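You operate a simulated robot arm through the tools that you are given. There is no shell and no other tool. Be economical: measure what you need, move in short steps, check, and stop when the job is done.

The job below is to be done with a simulated robot arm. You get a single attempt, and the scene is never put back.

TASK
Take the aluminium block from the top of the bench and leave it on the top of the bin housing. Put two of the foam pads from the top of the bench on the green machine grid. Put the small brown carton labelled "probe" from the top of the bench on the small shelf under the bench vice and the small brown carton that says "nozzle" on the top of the bin housing. Push the top right drawer shut. Take the flat grey box from the middle shelf of the test table and put it on the lower shelf of the test table. The order is free. Set down upright: foam pad.

Only the result counts: the job must be done as asked and must still hold three seconds after the hand-in. Knocking over, shifting, dropping, spilling or breaking anything else fails it.

THE ROBOT
A 7-joint arm with a two-finger parallel gripper on a trunk, on a base that drives. Base frame: it is fixed to the floor where the robot stands at the start and does not move with it; the origin is under the middle of the robot, x ahead of it, y to its left, z up; the surface under the hand at the start is at about z = 0.9. Readings come in m, rad, newtons and seconds.
With the tool pointing down near the work surface it reaches from about 0.5 to 0.94 m from the robot's upright axis, wherever it stands. Its first joint turns from -2.897 to 2.897 rad. Places, roughly: aluminium block [0.75, 0, 1]; flat grey box [-6, 0, 0.5]; foam pad (5x5x10 cm) [0.7, -0.3, 0.9]; green machine grid (23x14x3 cm) [1, 0.4, 0.9]; lower shelf of the test table [-5.9, -0.2, 0.2]; small brown carton [1.25, 0.75, 1]; small shelf under the bench vice [0.5, -0.4, 0.3]; top of the bin housing [0.1, -1.9, 0.4]; top right drawer [-3.7, 3.1, 0.9]. Payload 3.91 kg.
Tool frame: the origin (TCP) lies between the finger pads and is the grasp point; the fingertips stand 0.03 m ahead of it; z points along the fingers, y is the line along which they close. Largest opening 0.11 m; finger width 0.02, thickness 0.01; the body of the gripper, 0.048 by 0.112 m, starts 0.055 m behind the TCP.
Orientation is that of the tool frame in the base frame, as [roll, pitch, yaw] about the fixed x, y, z axes, in that order (R = Rz(yaw) Ry(pitch) Rx(roll)). With the fingers straight down and closing along the base's y, the tool's x points along the base's -x, its y along +y and its z along -z.

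THE INTERFACE
- The arm moves only by the tool apply_moves. Its argument "deltas" is text: rows parted by semicolons, each of 6 numbers parted by spaces: the shift along the tool's x, y, z in units of 200 mm (1.0 is 200 mm), then the turn, a rotation vector about the tool's x, y, z in units of 180 degrees (1.0 is 180 degrees). In form: dx dy dz ax ay az; .... A call has 1 to 10 rows; each row is the pose to reach, as a shift and turn from the pose commanded when the call began, along the tool's axes at that moment. "hand" is the finger opening in m, from 0 to 0.11, set as the call begins (left out, the last holds). A call with a number of a shift or a turn outside -1 to 1 is refused whole. A row lasts 0.2 s, in which the tool goes at most 0.05 m and 0.15 rad; a call with a longer step from one row to the next is refused whole, and so is a gripper value outside its range. A pose out of reach is approached as far as the arm can. The call stops where the force on the tool passes 40 N (or 10 N more than at its start, if that is more) or the arm is blocked; 0.2 s more then pass. Each finger travels about 0.072 m/s and halts on what it meets, pressing with about 40 N; the grip force reading is that of the motor and also rises with nothing between the fingers. The clock runs only during rows and for 0.2 s after the last one: add rows that repeat a pose to give the fingers time. The reply holds the time, the measured pose of the TCP, the force on the tool along the base axes, the opening and the grip force, in the units named above and with some noise, with the torque about the TCP (base axes, N m) and any sound that the robot's microphone picked up, and new pictures: "show" is both (left out), scene, wrist or none.
- Cameras (640 x 400 px; columns grow to the right, rows downward): "scene" is now at [0.2561, -0.0015, 1.3856]; the picture's right is [-0.01, -1.00, 0.00], its down [-0.62, 0.01, -0.79] and it looks along [0.79, -0.01, -0.62] (base axes); focal length 284 px, centre (320, 200). "wrist" rides on the gripper at [0.073, 0.017, -0.103] in the tool frame; the picture's right is [-0.23, 0.97, 0.00], its down [-0.76, -0.18, -0.62] and it looks along [-0.61, -0.14, 0.78] (tool axes); focal length 222 px, centre (320, 200).
- raise_lower(by): slides the trunk up (or, below 0, down) by that many m; the arm and the scene camera ride with it, the base frame stays. It gives what a move gives, with no picture.
- base_move(legs): drives the robot by 1 to 6 legs, each [ahead, left, turn to the left] in m, m and rad, along the robot's own axes; the way and the turn of a leg run together, so that a leg with both is an arc; at most 1.5 m and 3.142 rad a leg. The arm and the cameras ride along, it lands a little off, and it stops where it bumps. It gives what a move gives, and a new picture of the scene camera.
- pan_tilt(pan, tilt): turns the head with the scene camera to pan (to the left, within 1.501 rad either way) and tilt (down, from -0.506 to 1.204), counted from straight ahead of the robot. It gives what a move gives, and a new picture of the scene camera.
- measure_at(camera, pixels): for up to 12 pixels [column, row] of the newest picture of that camera ("zoom" is the newest enlarged one), the place [x, y, z] in the base frame of the surface seen there, good to about 0.002 m. The clock stands still meanwhile.
- zoom(camera, box): a new picture of the part [left, top, right, bottom] of that camera's present view, enlarged. The clock stands still meanwhile.
- hand_in(): hands the job in; it is judged then, once.

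Go step by step. Measure first, check grasps and placings, and put right what went wrong. The budget is 131 turns and 260 pictures, counting those below and the enlarged ones. Unless the task says otherwise, let go and move clear before handing in.

The tools are called as name(argument=value, ...) on one line, values as JSON. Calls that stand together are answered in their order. apply_moves: Moves the arm, as the interface text tells. Its arguments: {"type":"object","properties":{"deltas":{"type":"string"},"hand":{"type":"number"},"show":{"type":"string","enum":["both","scene","wrist","none"]}},"required":["deltas"]} The other tools are called the same way: raise_lower (by) slides the trunk up or down; base_move (legs) drives the base; pan_tilt (pan, tilt) turns the head that bears the scene camera; measure_at (camera, pixels) gives the place of the surface under pixels of a picture; zoom (camera, box) takes an enlarged picture of a part of a camera's view; hand_in () hands the job in.

At the start:

```text
clock: 0.0
tcp_pos: [0.5398, -0.1352, 1.1575]
orientation: [3.142, 0.0, 3.14]
ft_force: [0.0, -0.5, 0.8]
moment: [0.03, -0.02, 0.02]
finger_gap: 0.1102
grasp_force: 0.2
trunk travel left (down, up): [-0.575, 0.107]
robot x, y, heading: [-0.0021, 0.0009, -0.0]
head pan, tilt: [-0.009, 0.667]
```

scene: 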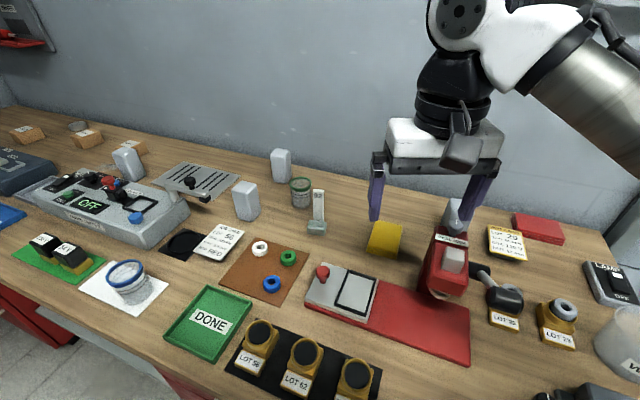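
wrist: 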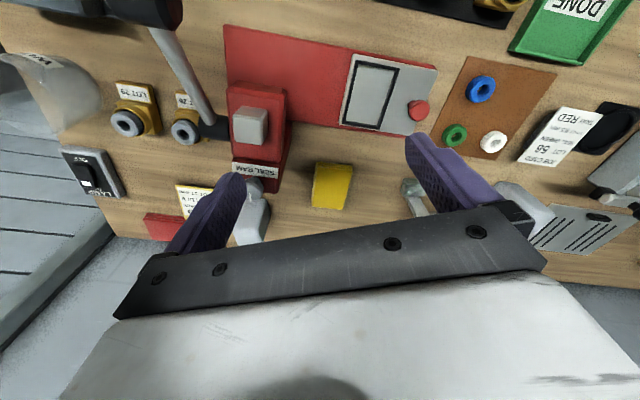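

The scene shows a cluttered bench with several light blocks at (128,162), (246,200), (281,165), (455,215). I'll zoom in to identify things.

zoom(camera="scene", box=[200, 130, 360, 260])

zoom(camera="scene", box=[0, 100, 200, 260])

zoom(camera="scene", box=[360, 180, 640, 400])

measure_at(camera="scene", pixels=[[128, 150], [245, 185], [281, 152], [385, 227], [455, 205], [208, 178], [25, 130], [86, 132], [132, 145], [340, 230], [225, 170], [215, 200]])

```text
3.08 times, centred on (280, 195) of scene
```

zoom: 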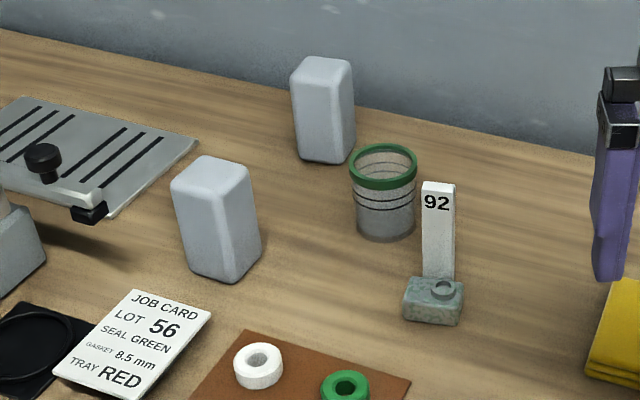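

```text
2.50 times, centred on (100, 180) of scene
```

zoom: 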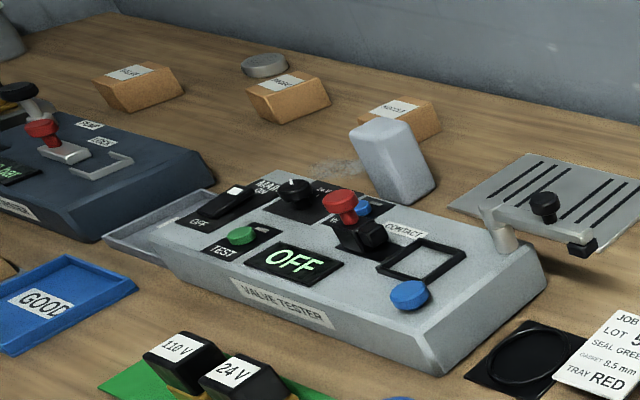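

```text
1.82 times, centred on (500, 290) of scene
```

zoom: 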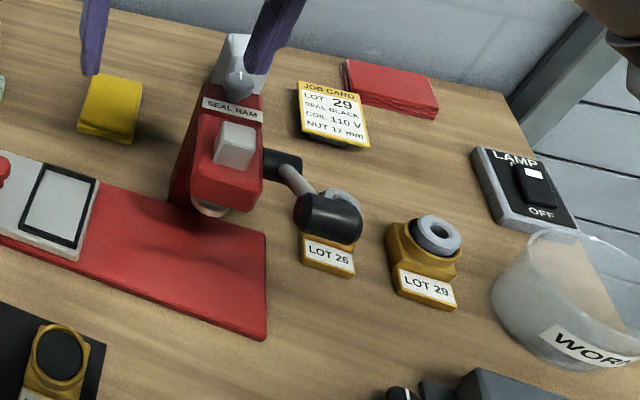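

```text
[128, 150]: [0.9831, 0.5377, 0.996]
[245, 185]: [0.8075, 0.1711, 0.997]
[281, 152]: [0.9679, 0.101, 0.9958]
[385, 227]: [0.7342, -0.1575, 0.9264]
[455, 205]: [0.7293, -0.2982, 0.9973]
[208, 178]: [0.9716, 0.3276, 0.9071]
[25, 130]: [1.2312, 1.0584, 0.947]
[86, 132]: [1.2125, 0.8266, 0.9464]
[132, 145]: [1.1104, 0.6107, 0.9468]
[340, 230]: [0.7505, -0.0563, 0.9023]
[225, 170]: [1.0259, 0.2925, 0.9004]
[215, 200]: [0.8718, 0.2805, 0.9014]
```

Four pale blocks about 10 cm high; need to identify the aluminium block and the green grid. Zooming closer.

zoom(camera="scene", box=[285, 170, 345, 240])

zoom(camera="scene", box=[100, 130, 250, 240])

measure_at(camera="scene", pixels=[[318, 230], [318, 205], [316, 190], [180, 165], [238, 178], [206, 202], [158, 184], [190, 183], [170, 182], [50, 262], [210, 325], [301, 180]])

pan_tilt(pan=0.7, tilt=0.5)

```text
5.71 times, centred on (315, 205) of scene
```

zoom: 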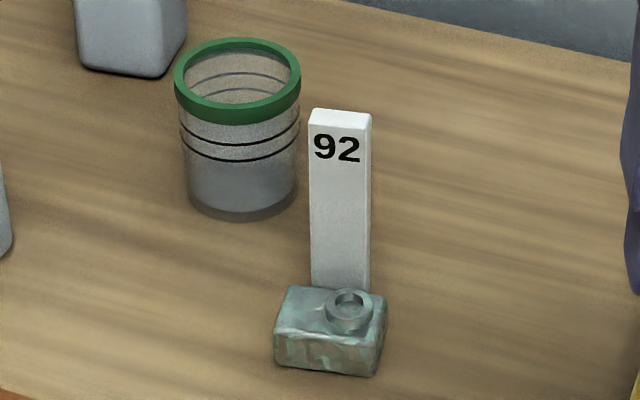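

```text
3.64 times, centred on (175, 185) of scene
```

zoom: 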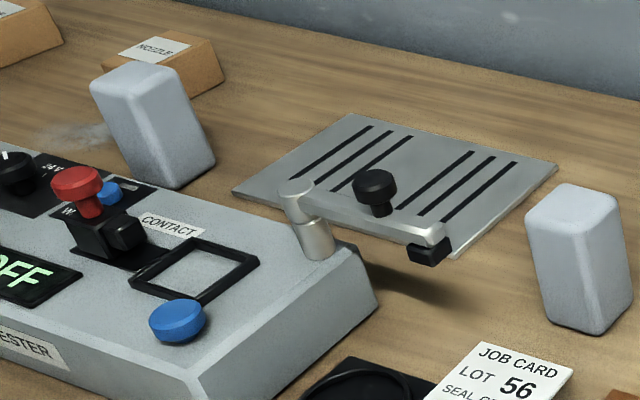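

```text
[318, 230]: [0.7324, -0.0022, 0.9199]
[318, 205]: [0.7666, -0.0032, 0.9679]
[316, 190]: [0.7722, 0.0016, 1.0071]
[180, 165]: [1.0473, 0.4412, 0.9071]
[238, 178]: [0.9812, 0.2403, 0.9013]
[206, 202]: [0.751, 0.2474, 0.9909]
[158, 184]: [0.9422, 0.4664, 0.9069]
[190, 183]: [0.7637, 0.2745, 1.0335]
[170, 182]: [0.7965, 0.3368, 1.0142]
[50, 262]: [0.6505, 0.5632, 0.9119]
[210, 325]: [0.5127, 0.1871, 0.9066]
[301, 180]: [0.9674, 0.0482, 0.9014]
```

```text
clock: 1.1
tcp_pos: [0.5384, -0.1353, 1.1589]
orientation: [3.141, -0.001, 3.139]
ft_force: [0.3, -0.5, -1.0]
moment: [-0.02, 0.01, -0.02]
finger_gap: 0.1098
grasp_force: 0.1
trunk travel left (down, up): [-0.575, 0.107]
robot x, y, heading: [0.0012, -0.0035, 0.001]
head pan, tilt: [0.7, 0.499]
```

scene: 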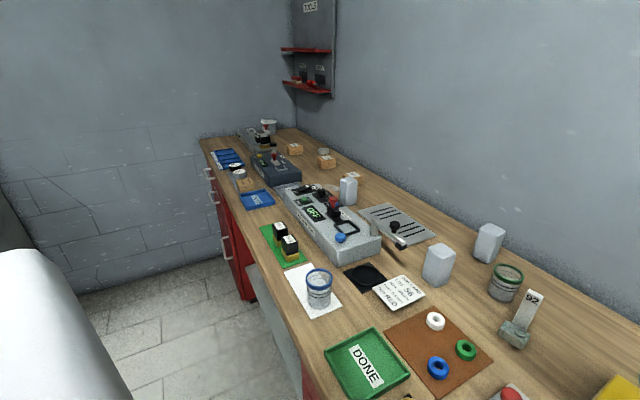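

The tag "92" item sits at [0.75,0]; slotted plate at [1.0,0.35]. Zoom at cartons' labels and the left machines.

zoom(camera="scene", box=[200, 100, 300, 170])

zoom(camera="scene", box=[300, 140, 380, 200])

zoom(camera="scene", box=[340, 190, 460, 270])

measure_at(camera="scene", pixels=[[297, 144], [295, 150], [327, 158], [325, 164], [352, 174], [362, 206], [390, 203], [436, 236], [405, 243], [410, 220], [385, 205], [348, 180]])

```text
5.71 times, centred on (250, 135) of scene
```

zoom: 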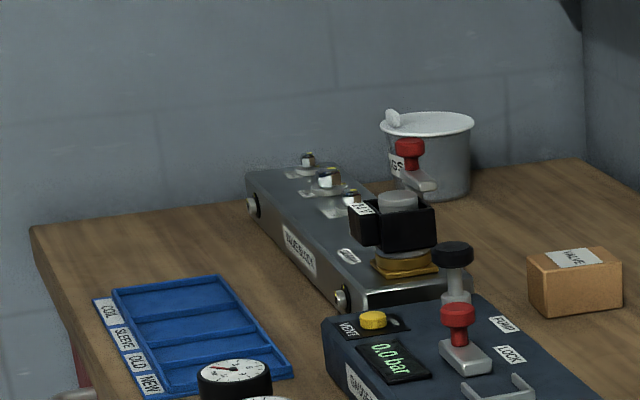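

```text
6.67 times, centred on (340, 170) of scene
```

zoom: 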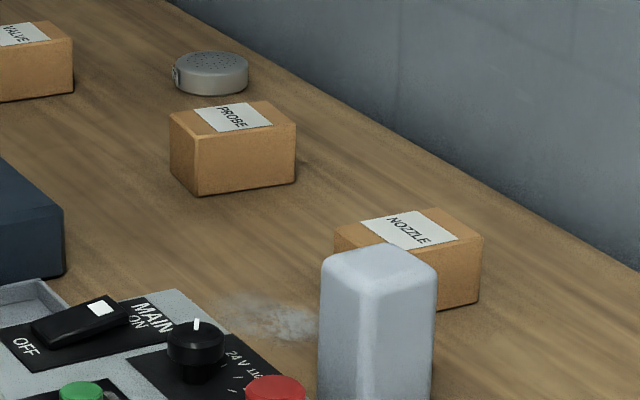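

```text
5.00 times, centred on (400, 230) of scene
```

zoom: 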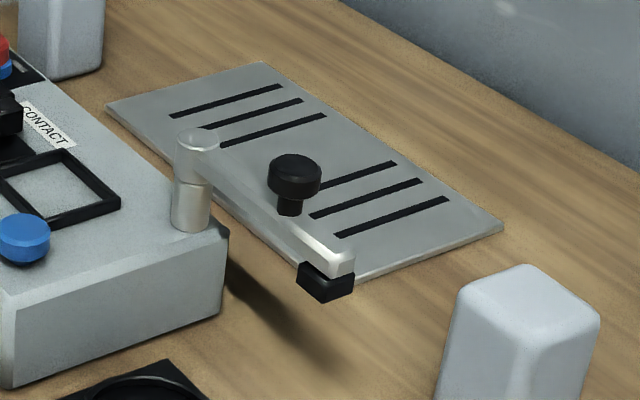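

```text
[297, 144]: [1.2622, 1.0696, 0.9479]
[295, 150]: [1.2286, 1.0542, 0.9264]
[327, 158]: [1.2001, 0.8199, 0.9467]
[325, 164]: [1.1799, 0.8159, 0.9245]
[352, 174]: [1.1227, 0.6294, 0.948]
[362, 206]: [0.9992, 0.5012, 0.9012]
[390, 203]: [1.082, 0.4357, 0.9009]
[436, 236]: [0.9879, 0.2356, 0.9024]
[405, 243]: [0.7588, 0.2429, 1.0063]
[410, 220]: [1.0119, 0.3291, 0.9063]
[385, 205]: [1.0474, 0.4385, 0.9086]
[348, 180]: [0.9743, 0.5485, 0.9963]
```

Labels: VALVE (left), PROBE at [1.20,0.82], NOZZLE at [1.12,0.63] behind a pad. Now look down for base clearance and to the right for the vice shelf and bin housing.

pan_tilt(pan=0.3, tilt=1.1)

pan_tilt(pan=-1.2, tilt=0.8)

```text
clock: 2.1
tcp_pos: [0.5385, -0.1333, 1.1582]
orientation: [-3.141, 0.0, 3.139]
ft_force: [-0.1, 0.3, -0.7]
moment: [-0.05, -0.02, 0.02]
finger_gap: 0.11
grasp_force: 0.1
trunk travel left (down, up): [-0.575, 0.107]
robot x, y, heading: [0.0005, 0.0039, 0.0]
head pan, tilt: [0.3, 1.1]
```

scene: 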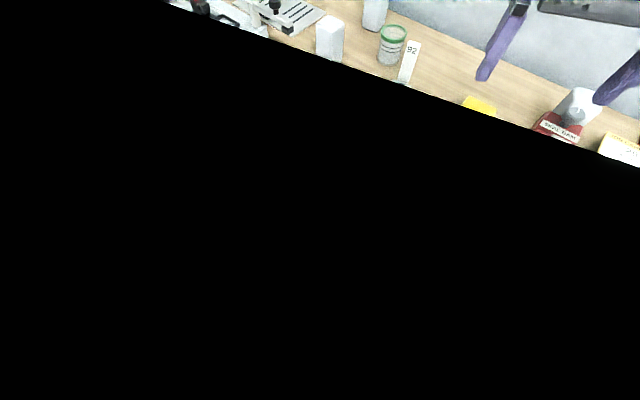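

```text
clock: 3.7
tcp_pos: [0.5396, -0.134, 1.1576]
orientation: [-3.141, 0.0, 3.139]
ft_force: [0.1, -1.0, 0.5]
moment: [-0.03, 0.03, -0.01]
finger_gap: 0.1098
grasp_force: 0.1
trunk travel left (down, up): [-0.575, 0.107]
robot x, y, heading: [0.0016, -0.0014, 0.002]
head pan, tilt: [-1.201, 0.799]
```

scene: 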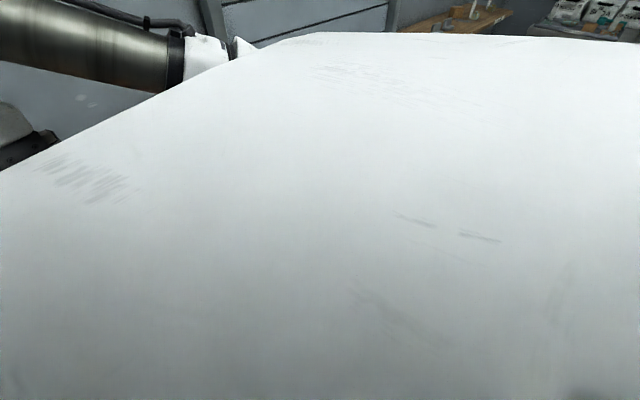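

The head sees the robot's own body when tilted far; reset the head and drive left 0.3 m to bring pads and grid in reach.

pan_tilt(pan=0.0, tilt=0.667)

base_move(legs=[[0, 0.3, 0]])

```text
clock: 5.1
tcp_pos: [0.5393, -0.1358, 1.1586]
orientation: [3.139, -0.001, 3.139]
ft_force: [0.5, 0.8, 0.3]
moment: [0.03, -0.03, 0.01]
finger_gap: 0.1102
grasp_force: 0.1
trunk travel left (down, up): [-0.575, 0.107]
robot x, y, heading: [-0.0021, -0.0021, 0.002]
head pan, tilt: [0.0, 0.667]
```

scene: 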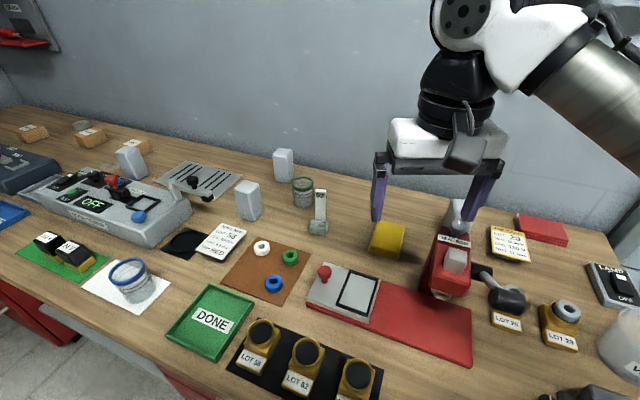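

```text
clock: 8.0
tcp_pos: [0.5386, 0.1622, 1.158]
orientation: [3.141, 0.0, 3.139]
ft_force: [-0.2, -0.3, 0.2]
moment: [-0.01, -0.01, -0.02]
finger_gap: 0.1099
grasp_force: 0.0
trunk travel left (down, up): [-0.575, 0.107]
robot x, y, heading: [-0.0004, 0.2971, -0.0]
head pan, tilt: [0.0, 0.667]
```

scene: 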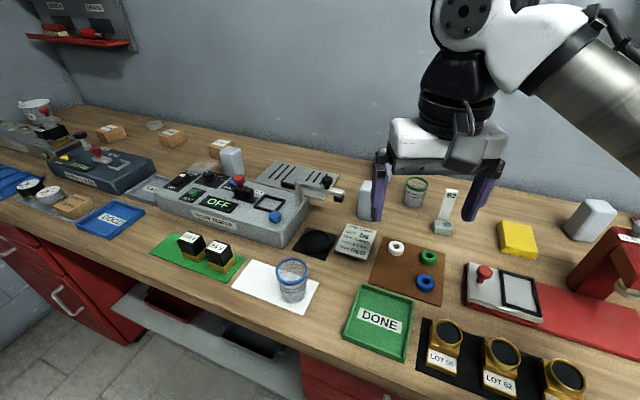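

Base is now at y=0.30. Check the bench edge and the wrist view for pad orientation.

zoom(camera="wrist", box=[0, 0, 640, 400])

measure_at(camera="scene", pixels=[[100, 250], [210, 315], [290, 350], [60, 260], [230, 350], [268, 172], [333, 190], [255, 185], [297, 168], [340, 178], [330, 192], [366, 185]])

```text
1.00 times, centred on (320, 200) of wrist (not enlarged: the box is as wide or as high as the picture)
```

zoom: 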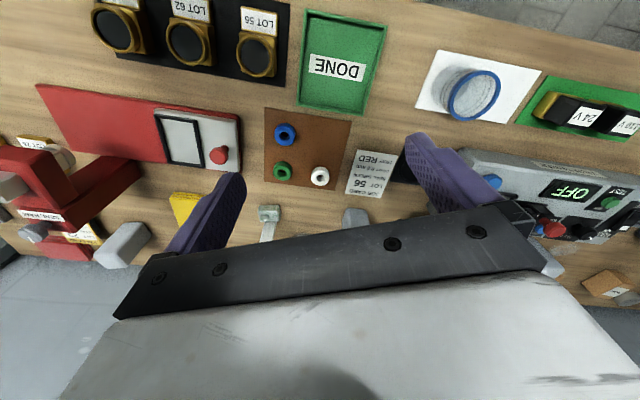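

```text
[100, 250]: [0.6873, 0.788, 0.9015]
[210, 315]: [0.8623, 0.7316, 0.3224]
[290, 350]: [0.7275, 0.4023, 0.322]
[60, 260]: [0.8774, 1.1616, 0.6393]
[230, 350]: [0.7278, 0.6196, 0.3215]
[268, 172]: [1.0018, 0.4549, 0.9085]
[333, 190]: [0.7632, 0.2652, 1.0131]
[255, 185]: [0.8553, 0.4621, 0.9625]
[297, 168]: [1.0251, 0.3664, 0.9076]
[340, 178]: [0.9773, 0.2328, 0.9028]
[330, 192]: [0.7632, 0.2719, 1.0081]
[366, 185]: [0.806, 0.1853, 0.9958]
```

Grid top z≈0.908. Forward travel would help the reach; measure the bench's front edge first.

measure_at(camera="scene", pixels=[[120, 268], [200, 318], [300, 345], [330, 365], [290, 345], [180, 300], [250, 325], [350, 385], [400, 385]])

zoom(camera="scene", box=[0, 150, 400, 400])

```text
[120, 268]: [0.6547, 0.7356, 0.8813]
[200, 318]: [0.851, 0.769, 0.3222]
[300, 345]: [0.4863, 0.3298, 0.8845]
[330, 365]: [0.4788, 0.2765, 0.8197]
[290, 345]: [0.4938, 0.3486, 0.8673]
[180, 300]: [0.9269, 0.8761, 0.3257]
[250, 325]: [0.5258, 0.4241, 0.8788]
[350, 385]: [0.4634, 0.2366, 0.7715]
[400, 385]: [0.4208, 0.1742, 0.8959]
```

```text
1.60 times, centred on (200, 275) of scene
```

zoom: 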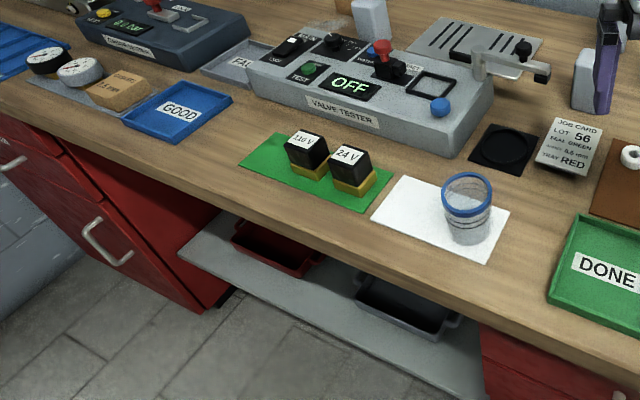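

The bench is turned by about -0.39 rad (edge from (0.42,0.17) to (0.65,0.74)). I'll move to stand square to it, near [0.26,0.72].

base_move(legs=[[0, 0.42, 0], [0, 0, -0.395], [0.24, 0.1, 0]])

zoom(camera="wrist", box=[0, 0, 640, 400])

```text
clock: 14.5
tcp_pos: [0.7031, 0.3966, 1.1588]
orientation: [3.141, 0.0, 2.746]
ft_force: [0.4, -0.3, 0.1]
moment: [0.01, 0.02, -0.02]
finger_gap: 0.1101
grasp_force: 0.0
trunk travel left (down, up): [-0.575, 0.107]
robot x, y, heading: [0.2606, 0.7293, -0.398]
head pan, tilt: [0.0, 0.667]
```

scene: 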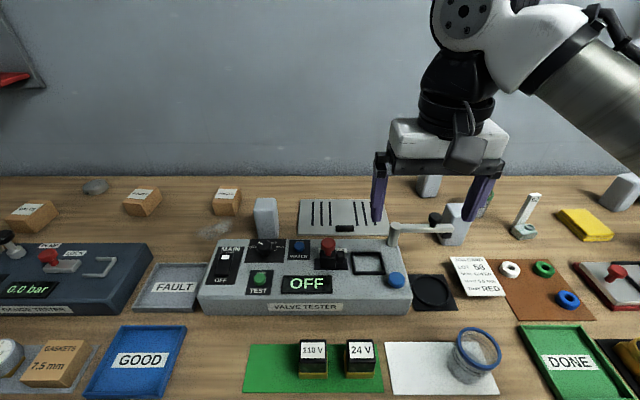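

```text
1.00 times, centred on (320, 200) of wrist (not enlarged: the box is as wide or as high as the picture)
```

zoom: 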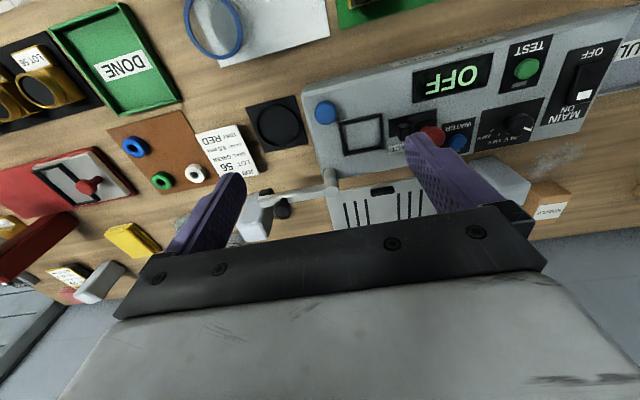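

Now square to the bench. Pad A at (265,215) is beside the grid (345,215); measure them in an enlarged view.

zoom(camera="scene", box=[200, 170, 400, 260])

measure_at(camera="scene", pixels=[[265, 203], [257, 201], [274, 201], [303, 201], [300, 234], [372, 201], [388, 235], [345, 201], [227, 192], [142, 193], [450, 208], [463, 210]])

```text
3.20 times, centred on (300, 215) of scene
```

zoom: 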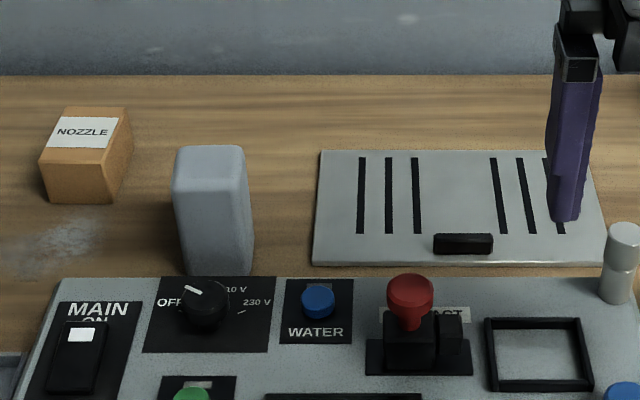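

```text
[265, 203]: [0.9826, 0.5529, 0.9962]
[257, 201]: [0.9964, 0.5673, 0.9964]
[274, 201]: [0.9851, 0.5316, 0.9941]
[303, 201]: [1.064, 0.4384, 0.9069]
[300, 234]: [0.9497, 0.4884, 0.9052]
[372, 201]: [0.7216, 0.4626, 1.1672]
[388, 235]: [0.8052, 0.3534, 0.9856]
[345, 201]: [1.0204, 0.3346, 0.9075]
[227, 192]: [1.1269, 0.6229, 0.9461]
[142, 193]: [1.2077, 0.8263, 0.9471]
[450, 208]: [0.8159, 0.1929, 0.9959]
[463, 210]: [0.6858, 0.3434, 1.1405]
```

Pad A top centre ≈(0.981,0.550,0.996), grid left edge from (1.064,0.438) to (0.950,0.488). Move the tool over pad A, part one.

apply_moves(deltas="-0.164 0.167 0 0 0 0; -0.328 0.333 0 0 0 0; -0.493 0.5 0 0 0 0; -0.657 0.667 0 0 0 0; -0.821 0.833 0 0 0 0; -0.985 1 0 0 0 0; -0.985 1 0 0 0 0", show="wrist")

```text
clock: 16.1
tcp_pos: [0.9599, 0.5049, 1.1577]
orientation: [-3.141, 0.0, 2.744]
ft_force: [-0.2, -0.1, -0.5]
moment: [-0.05, 0.02, -0.01]
finger_gap: 0.1101
grasp_force: 0.2
trunk travel left (down, up): [-0.575, 0.107]
robot x, y, heading: [0.2535, 0.7263, -0.396]
head pan, tilt: [0.0, 0.667]
```

wrist: 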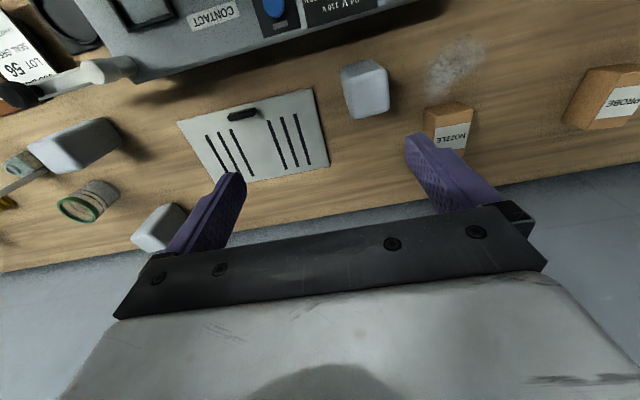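

The pad shows at (365,85) in the wrist view, nicely aligned. Measure its top corners.

measure_at(camera="wrist", pixels=[[345, 68], [379, 65], [385, 80], [350, 87], [364, 76], [450, 140], [445, 118], [260, 150], [190, 127], [310, 92], [327, 160], [220, 182]])

```text
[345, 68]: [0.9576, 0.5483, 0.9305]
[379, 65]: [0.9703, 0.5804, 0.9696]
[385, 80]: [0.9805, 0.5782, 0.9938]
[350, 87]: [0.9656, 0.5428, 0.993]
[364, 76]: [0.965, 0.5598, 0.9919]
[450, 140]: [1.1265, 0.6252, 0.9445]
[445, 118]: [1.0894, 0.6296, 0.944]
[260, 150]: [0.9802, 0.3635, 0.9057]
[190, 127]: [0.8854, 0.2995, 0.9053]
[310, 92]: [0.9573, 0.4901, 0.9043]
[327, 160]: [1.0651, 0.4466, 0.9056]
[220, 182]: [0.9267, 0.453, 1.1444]
```

Pad centre ≈(0.986,0.551). Move 5 cm sideways, descend to z≈0.963 and close.

apply_moves(deltas="-0.015 0.13 0 0 0 0; -0.03 0.26 0 0 0 0; -0.03 0.26 0.24 0 0 0; -0.03 0.26 0.48 0 0 0; -0.03 0.26 0.72 0 0 0; -0.03 0.26 0.96 0 0 0; -0.03 0.26 0.975 0 0 0", show="wrist")

apply_moves(deltas="0 0 0 0 0 0; 0 0 0 0 0 0; 0 0 0 0 0 0; 0 0 0 0 0 0; 0 0 0 0 0 0", hand=0.03, show="wrist")

```text
clock: 17.7
tcp_pos: [0.9837, 0.5499, 0.9686]
orientation: [-3.139, 0.008, 2.744]
ft_force: [-0.4, -0.3, -0.9]
moment: [0.02, -0.02, -0.03]
finger_gap: 0.11
grasp_force: 0.0
trunk travel left (down, up): [-0.575, 0.107]
robot x, y, heading: [0.2583, 0.7272, -0.397]
head pan, tilt: [0.0, 0.667]
```

wrist: 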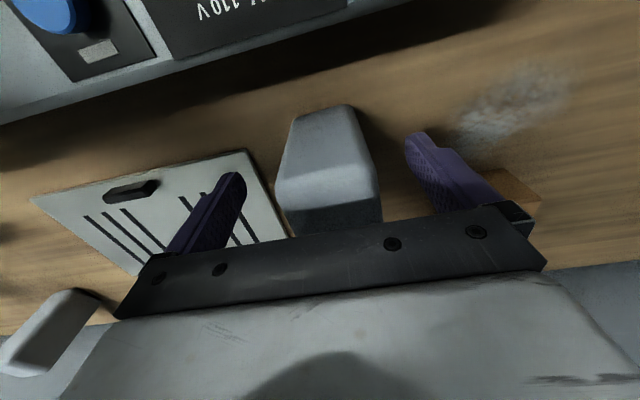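

```text
clock: 18.9
tcp_pos: [0.9834, 0.549, 0.9679]
orientation: [-3.137, 0.011, 2.745]
ft_force: [0.9, 0.2, -0.2]
moment: [0.0, -0.02, -0.03]
finger_gap: 0.0471
grasp_force: 40.8
trunk travel left (down, up): [-0.575, 0.107]
robot x, y, heading: [0.2565, 0.7253, -0.393]
head pan, tilt: [0.0, 0.667]
```

wrist: 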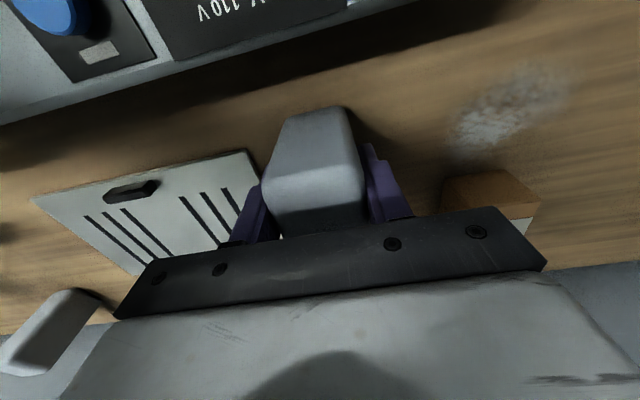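

Gripped pad A (gap 0.047). Lift, carry to the grid's left half (0.992,0.404), and lower.

apply_moves(deltas="0 0 -0.24 0 0 0; -0.08 -0.16 -0.25 0 0 0; -0.16 -0.33 -0.25 0 0 0; -0.24 -0.49 -0.25 0 0 0; -0.32 -0.65 -0.25 0 0 0; -0.32 -0.65 -0.25 0 0 0; -0.32 -0.65 -0.15 0 0 0; -0.32 -0.65 -0.06 0 0 0; -0.32 -0.65 -0.06 0 0 0", show="both")

```text
clock: 20.9
tcp_pos: [0.9961, 0.4072, 0.9763]
orientation: [3.142, 0.0, 2.746]
ft_force: [-0.2, 0.0, -0.2]
moment: [0.03, 0.01, -0.01]
finger_gap: 0.0469
grasp_force: 39.7
trunk travel left (down, up): [-0.575, 0.107]
robot x, y, heading: [0.2555, 0.7317, -0.398]
head pan, tilt: [0.0, 0.667]
```

scene: 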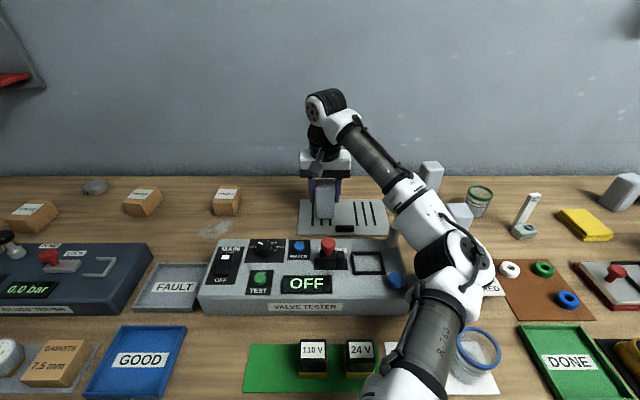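
wrist: 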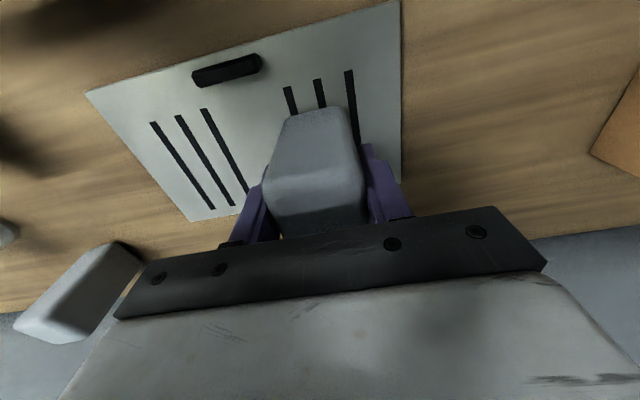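

The pad is just above the plate. Lower 3 mm, and open to 0.075.

apply_moves(deltas="0 0 0.02 0 0 0; 0 0 0.02 0 0 0", show="none")

apply_moves(deltas="0 0 0 0 0 0; 0 0 0 0 0 0; 0 0 0 0 0 0; 0 0 -0.2 0 0 0; 0 0 -0.4 0 0 0; 0 0 -0.6 0 0 0; 0 0 -0.6 0 0 0", hand=0.08)

```text
clock: 21.5
tcp_pos: [0.9958, 0.4074, 0.9732]
orientation: [3.141, 0.003, 2.746]
ft_force: [1.5, 1.5, 11.9]
moment: [-0.06, -0.36, -0.01]
finger_gap: 0.0473
grasp_force: 40.1
trunk travel left (down, up): [-0.575, 0.107]
robot x, y, heading: [0.2564, 0.7312, -0.397]
head pan, tilt: [0.0, 0.667]
```

```text
clock: 23.1
tcp_pos: [0.9942, 0.4074, 1.0925]
orientation: [-3.141, 0.0, 2.744]
ft_force: [-0.4, 0.2, 0.6]
moment: [-0.01, 0.0, 0.03]
finger_gap: 0.0799
grasp_force: 0.0
trunk travel left (down, up): [-0.575, 0.107]
robot x, y, heading: [0.2579, 0.7295, -0.395]
head pan, tilt: [0.0, 0.667]
```

scene: 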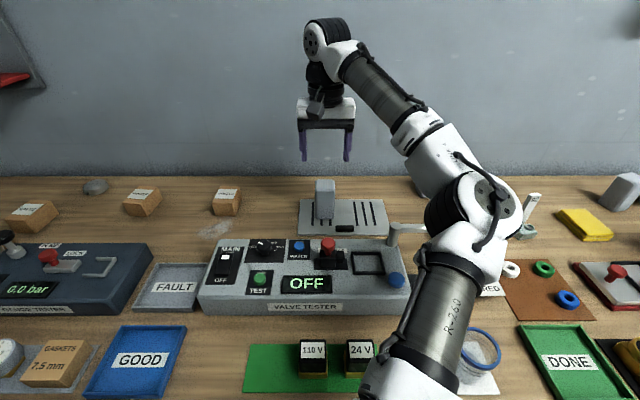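
wrist: 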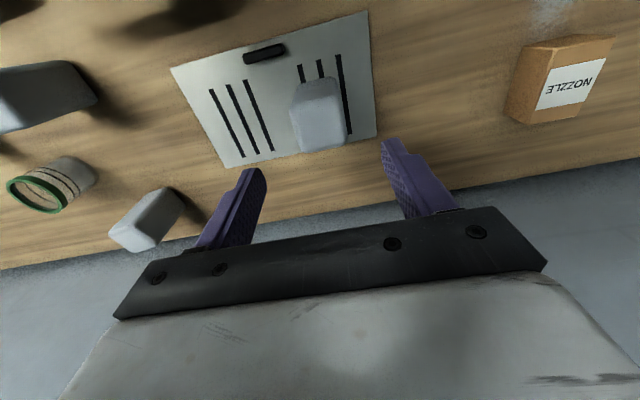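

Pad 1 stands on the grid. Next pad C (back, near the jar); drive right 0.15 m to view and reach it.

base_move(legs=[[0, -0.15, 0]])

zoom(camera="wrist", box=[0, 0, 640, 400])

```text
clock: 24.9
tcp_pos: [0.9369, 0.271, 1.0929]
orientation: [-3.142, 0.0, 2.745]
ft_force: [0.2, 0.2, -0.7]
moment: [0.04, -0.03, 0.02]
finger_gap: 0.0799
grasp_force: 0.0
trunk travel left (down, up): [-0.575, 0.107]
robot x, y, heading: [0.1997, 0.5946, -0.397]
head pan, tilt: [0.0, 0.667]
```

scene: 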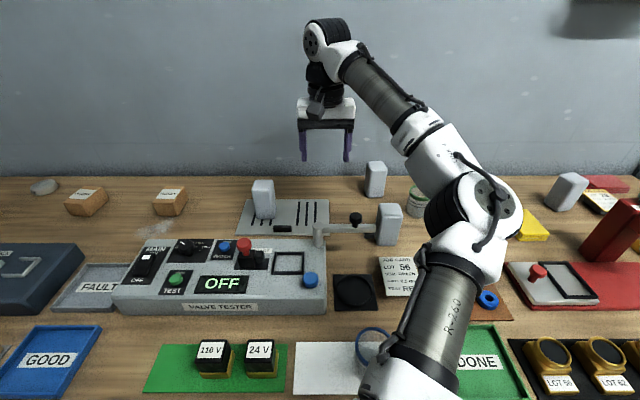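

```text
1.00 times, centred on (320, 200) of wrist (not enlarged: the box is as wide or as high as the picture)
```

zoom: 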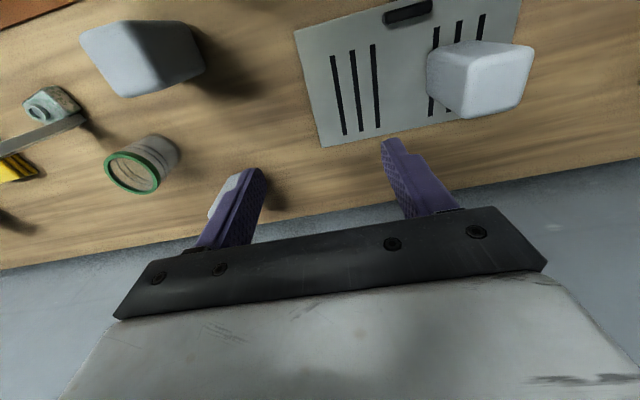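

Pad C is at (376,178), jar at (418,195). Measure them.

zoom(camera="scene", box=[340, 150, 440, 212])

measure_at(camera="scene", pixels=[[376, 164], [370, 163], [384, 164], [376, 168], [412, 190], [416, 196], [390, 196], [365, 195], [402, 196], [264, 184], [376, 218], [355, 219]])

```text
6.40 times, centred on (390, 181) of scene
```

zoom: 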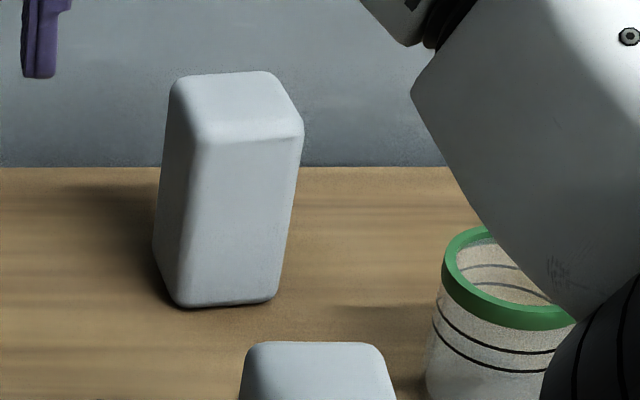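

```text
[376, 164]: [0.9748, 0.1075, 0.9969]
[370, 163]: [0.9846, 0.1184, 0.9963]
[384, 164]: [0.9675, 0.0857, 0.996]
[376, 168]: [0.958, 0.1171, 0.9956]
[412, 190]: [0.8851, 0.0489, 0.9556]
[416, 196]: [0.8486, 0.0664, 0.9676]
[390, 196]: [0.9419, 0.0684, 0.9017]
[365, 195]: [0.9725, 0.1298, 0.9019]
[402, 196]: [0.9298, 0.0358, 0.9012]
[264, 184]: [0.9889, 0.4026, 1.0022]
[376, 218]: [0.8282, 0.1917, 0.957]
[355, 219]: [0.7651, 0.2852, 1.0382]
```

Pad C is slightly rotated; measure its top corners in the zoom picture.

measure_at(camera="zoom", pixels=[[196, 132], [290, 122], [184, 84], [262, 80], [215, 131], [270, 124], [200, 83], [245, 81], [235, 104], [190, 180], [280, 180], [230, 290]])

```text
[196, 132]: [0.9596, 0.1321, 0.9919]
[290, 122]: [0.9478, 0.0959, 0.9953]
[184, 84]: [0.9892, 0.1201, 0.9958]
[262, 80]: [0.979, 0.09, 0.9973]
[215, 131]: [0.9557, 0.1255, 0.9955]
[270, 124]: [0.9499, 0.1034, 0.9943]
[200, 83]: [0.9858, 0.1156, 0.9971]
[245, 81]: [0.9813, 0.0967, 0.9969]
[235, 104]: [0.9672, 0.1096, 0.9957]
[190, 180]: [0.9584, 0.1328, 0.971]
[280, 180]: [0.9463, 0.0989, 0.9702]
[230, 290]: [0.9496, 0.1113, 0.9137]
```

Pad C centre ≈(0.968,0.110), almost aligned. Move over it and descend.

apply_moves(deltas="-0.114 -0.17 0 0 0 0; -0.228 -0.34 0 0 0 0; -0.341 -0.51 0 0 0 0; -0.455 -0.68 0 0 0 0; -0.455 -0.68 0 0 0 0; -0.455 -0.68 0.2 0 0 0; -0.455 -0.68 0.4 0 0 0; -0.455 -0.68 0.6 0 0 0; -0.455 -0.68 0.635 0 0 0", show="both")

apply_moves(deltas="0 0 0 0 0 0; 0 0 0 0 0 0; 0 0 0 0 0 0; 0 0 0 0 0 0", hand=0.03, show="wrist")

```text
clock: 26.9
tcp_pos: [0.9681, 0.1095, 0.9671]
orientation: [-3.141, 0.001, 2.745]
ft_force: [-1.1, -0.1, 0.0]
moment: [0.01, 0.02, -0.01]
finger_gap: 0.08
grasp_force: 0.1
trunk travel left (down, up): [-0.575, 0.107]
robot x, y, heading: [0.2023, 0.5942, -0.396]
head pan, tilt: [0.0, 0.667]
```

scene: 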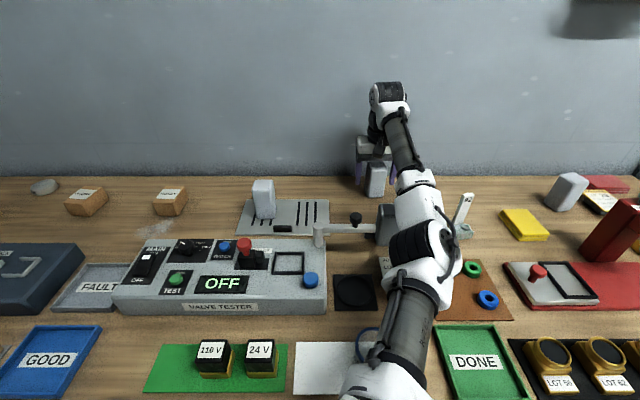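
wrist: 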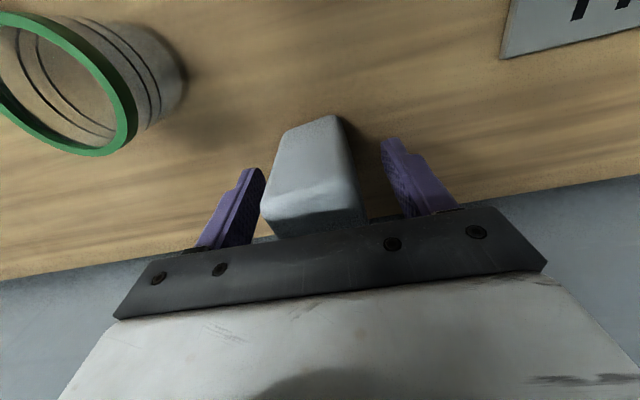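

```text
clock: 27.9
tcp_pos: [0.9693, 0.1103, 0.9661]
orientation: [-3.141, -0.001, 2.746]
ft_force: [0.1, -0.1, 0.2]
moment: [0.01, 0.0, 0.0]
finger_gap: 0.0489
grasp_force: 39.9
trunk travel left (down, up): [-0.575, 0.107]
robot x, y, heading: [0.2001, 0.5912, -0.393]
head pan, tilt: [0.0, 0.667]
```

wrist: 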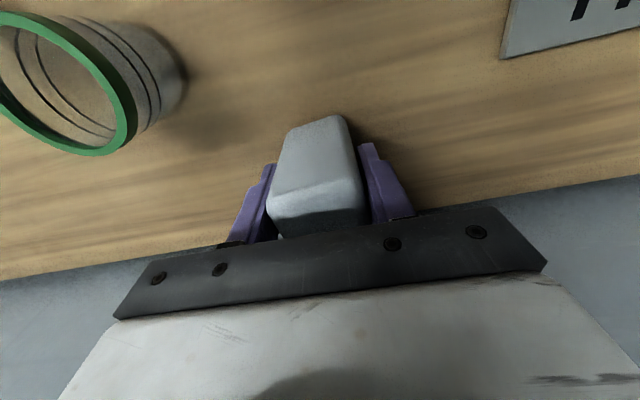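

Gripped (0.049). Carry to grid right half (0.95,0.302).

apply_moves(deltas="0 0 -0.2 0 0 0; 0 0.04 -0.3 0 0 0; 0.115 0.24 -0.3 0 0 0; 0.23 0.44 -0.3 0 0 0; 0.345 0.65 -0.3 0 0 0; 0.46 0.85 -0.3 0 0 0; 0.46 0.85 -0.3 0 0 0; 0.46 0.85 -0.15 0 0 0; 0.46 0.85 -0.06 0 0 0; 0.46 0.85 -0.06 0 0 0")

```text
clock: 30.1
tcp_pos: [0.9513, 0.3047, 0.9774]
orientation: [3.14, 0.0, 2.745]
ft_force: [-0.2, 0.6, 0.7]
moment: [0.02, 0.01, -0.01]
finger_gap: 0.0487
grasp_force: 40.0
trunk travel left (down, up): [-0.575, 0.107]
robot x, y, heading: [0.2002, 0.5894, -0.396]
head pan, tilt: [0.0, 0.667]
```

scene: 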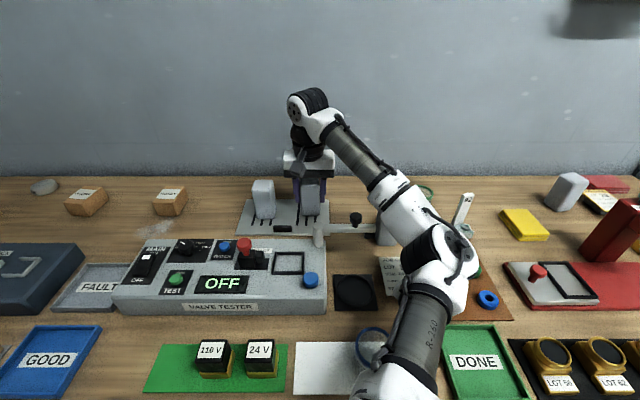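
wrist: 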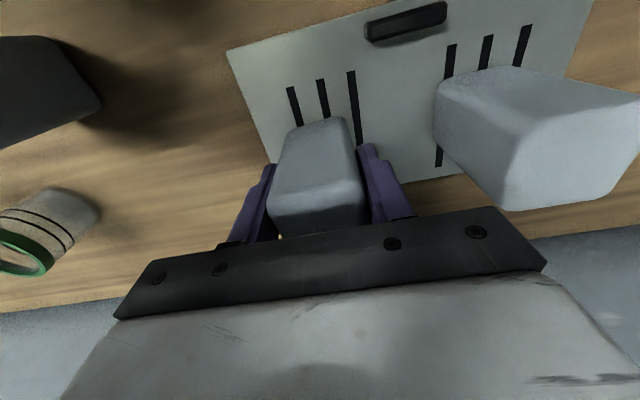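

Position is good; lower, release, rise.

apply_moves(deltas="0 0 0.02 0 0 0; 0 0 0.025 0 0 0", show="none")

apply_moves(deltas="0 0 0 0 0 0; 0 0 0 0 0 0; 0 0 0 0 0 0; 0 0 -0.2 0 0 0; 0 0 -0.4 0 0 0; 0 0 -0.6 0 0 0; 0 0 -0.85 0 0 0; 0 0 -0.85 0 0 0", hand=0.075)

```text
clock: 30.7
tcp_pos: [0.9505, 0.3041, 0.9735]
orientation: [3.141, 0.001, 2.743]
ft_force: [0.4, 0.4, -0.7]
moment: [0.01, 0.01, -0.01]
finger_gap: 0.0484
grasp_force: 39.6
trunk travel left (down, up): [-0.575, 0.107]
robot x, y, heading: [0.2013, 0.5935, -0.396]
head pan, tilt: [0.0, 0.667]
```

```text
clock: 32.5
tcp_pos: [0.9504, 0.3062, 1.1399]
orientation: [-3.141, 0.001, 2.746]
ft_force: [0.8, -0.4, 0.5]
moment: [0.01, 0.02, -0.02]
finger_gap: 0.075
grasp_force: 0.1
trunk travel left (down, up): [-0.575, 0.107]
robot x, y, heading: [0.1972, 0.5919, -0.393]
head pan, tilt: [0.0, 0.667]
```

scene: 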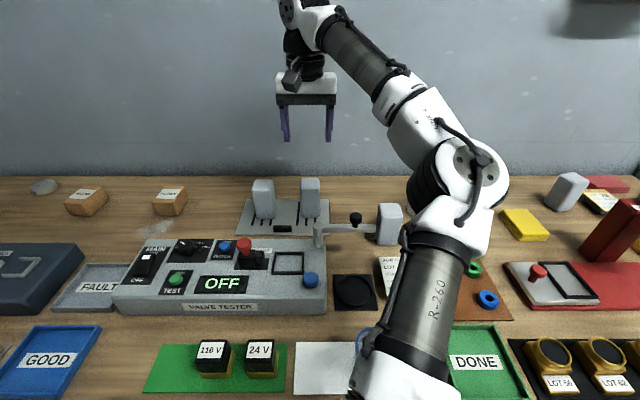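
wrist: 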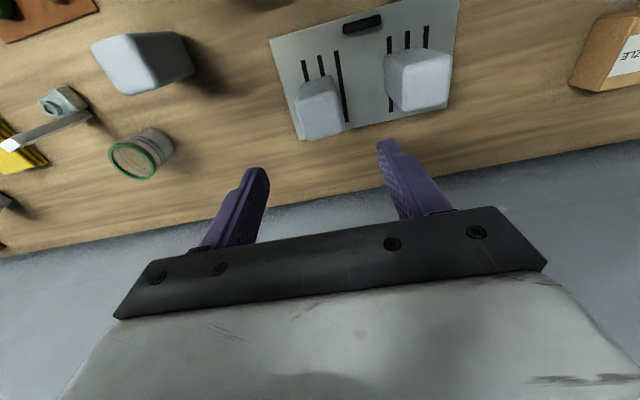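

Both pads stand on the grid. Now the cartons: drive left 0.3 m to NOZZLE/PROBE.

base_move(legs=[[0, 0.4, 0]])

zoom(camera="scene", box=[140, 160, 360, 260])

```text
clock: 36.1
tcp_pos: [1.106, 0.674, 1.1398]
orientation: [3.141, -0.001, 2.74]
ft_force: [0.6, -0.2, -0.3]
moment: [-0.01, 0.0, -0.03]
finger_gap: 0.0747
grasp_force: 0.0
trunk travel left (down, up): [-0.575, 0.107]
robot x, y, heading: [0.3561, 0.9638, -0.403]
head pan, tilt: [0.0, 0.667]
```

scene: 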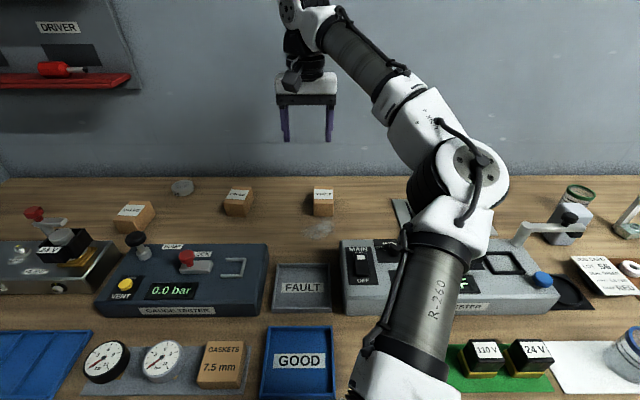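

```text
2.91 times, centred on (250, 210) of scene
```

zoom: 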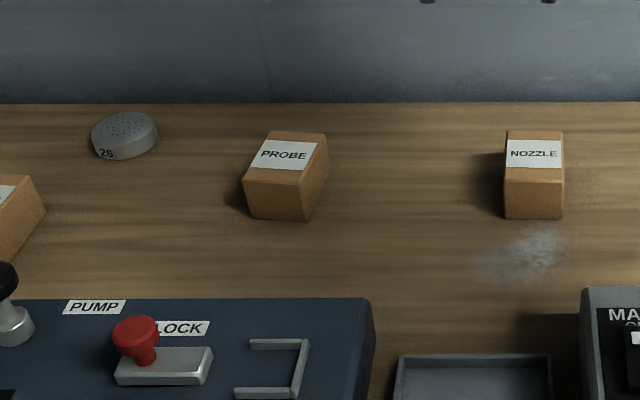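

Measure the PROBE carton's top corners (and nozzle's).

measure_at(camera="zoom", pixels=[[268, 135], [322, 138], [302, 182], [250, 176], [285, 160], [512, 133], [560, 134], [560, 180], [507, 178], [275, 205], [535, 205], [315, 180]])

```text
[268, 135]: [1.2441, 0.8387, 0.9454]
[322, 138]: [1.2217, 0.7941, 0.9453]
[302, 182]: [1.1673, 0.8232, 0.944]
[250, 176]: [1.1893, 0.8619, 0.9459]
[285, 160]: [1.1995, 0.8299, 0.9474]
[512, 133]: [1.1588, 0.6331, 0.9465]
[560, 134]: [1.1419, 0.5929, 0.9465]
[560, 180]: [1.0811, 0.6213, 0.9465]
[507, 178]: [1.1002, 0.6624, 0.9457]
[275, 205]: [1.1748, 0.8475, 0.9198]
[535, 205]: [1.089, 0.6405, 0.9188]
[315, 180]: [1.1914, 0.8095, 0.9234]
```

PROBE centre ≈(1.206,0.830), 5 cm wide across the bench direction. Move over and down.

apply_moves(deltas="-0.039 0.228 0 0 0 0.01; -0.078 0.455 0 0 0 0.02; -0.116 0.683 0 0 0 0.022; -0.155 0.91 0 0 0 0.022; -0.155 0.91 0 0 0 0.022; -0.155 0.91 0.24 0 0 0.022; -0.155 0.91 0.48 0 0 0.022; -0.155 0.91 0.7 0 0 0.022; -0.155 0.91 0.7 0 0 0.022")

```text
clock: 38.1
tcp_pos: [1.2053, 0.8292, 1.0032]
orientation: [3.141, 0.004, 2.671]
ft_force: [-0.2, -0.1, -0.3]
moment: [0.0, 0.02, 0.02]
finger_gap: 0.0752
grasp_force: 0.0
trunk travel left (down, up): [-0.575, 0.107]
robot x, y, heading: [0.3596, 0.9632, -0.402]
head pan, tilt: [0.0, 0.667]
```

scene: 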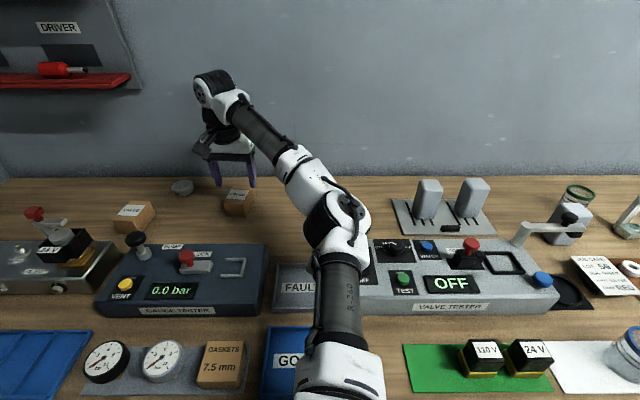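
wrist: 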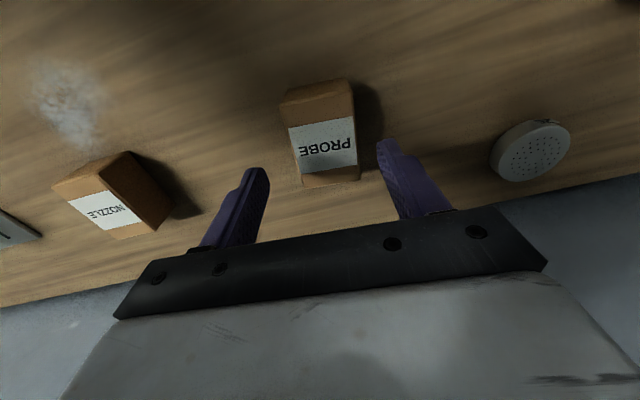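

Aligned over the carton. Descend to z≈0.937 and close.

apply_moves(deltas="0 0 0.17 0 0 0; 0 0 0.33 0 0 0; 0 0 0.33 0 0 0", show="none")

apply_moves(deltas="0 0 0 0 0 0; 0 0 0 0 0 0; 0 0 0 0 0 0; 0 0 0 0 0 0; 0 0 -0.2 0 0 0; 0 0 -0.4 0 0 0; 0 0 -0.6 0 0 0; 0 0 -0.8 0 0 0; 0 0 -1 0 0 0; 0 0 -1 0 0 0", hand=0.02, show="wrist")

```text
clock: 39.1
tcp_pos: [1.2053, 0.8247, 0.9694]
orientation: [-3.14, 0.057, 2.668]
ft_force: [-0.5, 0.8, -0.1]
moment: [-0.01, 0.02, 0.01]
finger_gap: 0.075
grasp_force: 0.0
trunk travel left (down, up): [-0.575, 0.107]
robot x, y, heading: [0.3545, 0.9623, -0.404]
head pan, tilt: [0.0, 0.667]
stopped in row 3: the arm was blocked; the commanded pose is now the measured one
```

```text
clock: 41.3
tcp_pos: [1.2013, 0.8252, 1.1585]
orientation: [-3.139, 0.037, 2.67]
ft_force: [0.6, -0.1, -2.2]
moment: [-0.04, 0.01, 0.0]
finger_gap: 0.0512
grasp_force: 40.0
trunk travel left (down, up): [-0.575, 0.107]
robot x, y, heading: [0.3588, 0.9669, -0.402]
head pan, tilt: [0.0, 0.667]
```

wrist: 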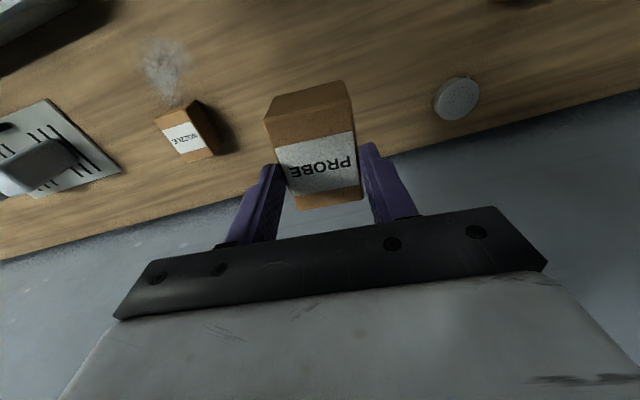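

The arm was blocked at z=0.969, so the grip holds only the top 8 mm. I'll lower the trunk 0.1 m and set the carton back to regrasp deeper.

raise_lower(by=-0.1)

```text
clock: 42.7
tcp_pos: [1.1994, 0.826, 1.0604]
orientation: [-3.141, 0.038, 2.671]
ft_force: [0.1, -0.9, -1.4]
moment: [0.02, 0.01, -0.01]
finger_gap: 0.0511
grasp_force: 40.3
trunk travel left (down, up): [-0.475, 0.207]
robot x, y, heading: [0.3567, 0.9589, -0.4]
head pan, tilt: [0.0, 0.667]
```

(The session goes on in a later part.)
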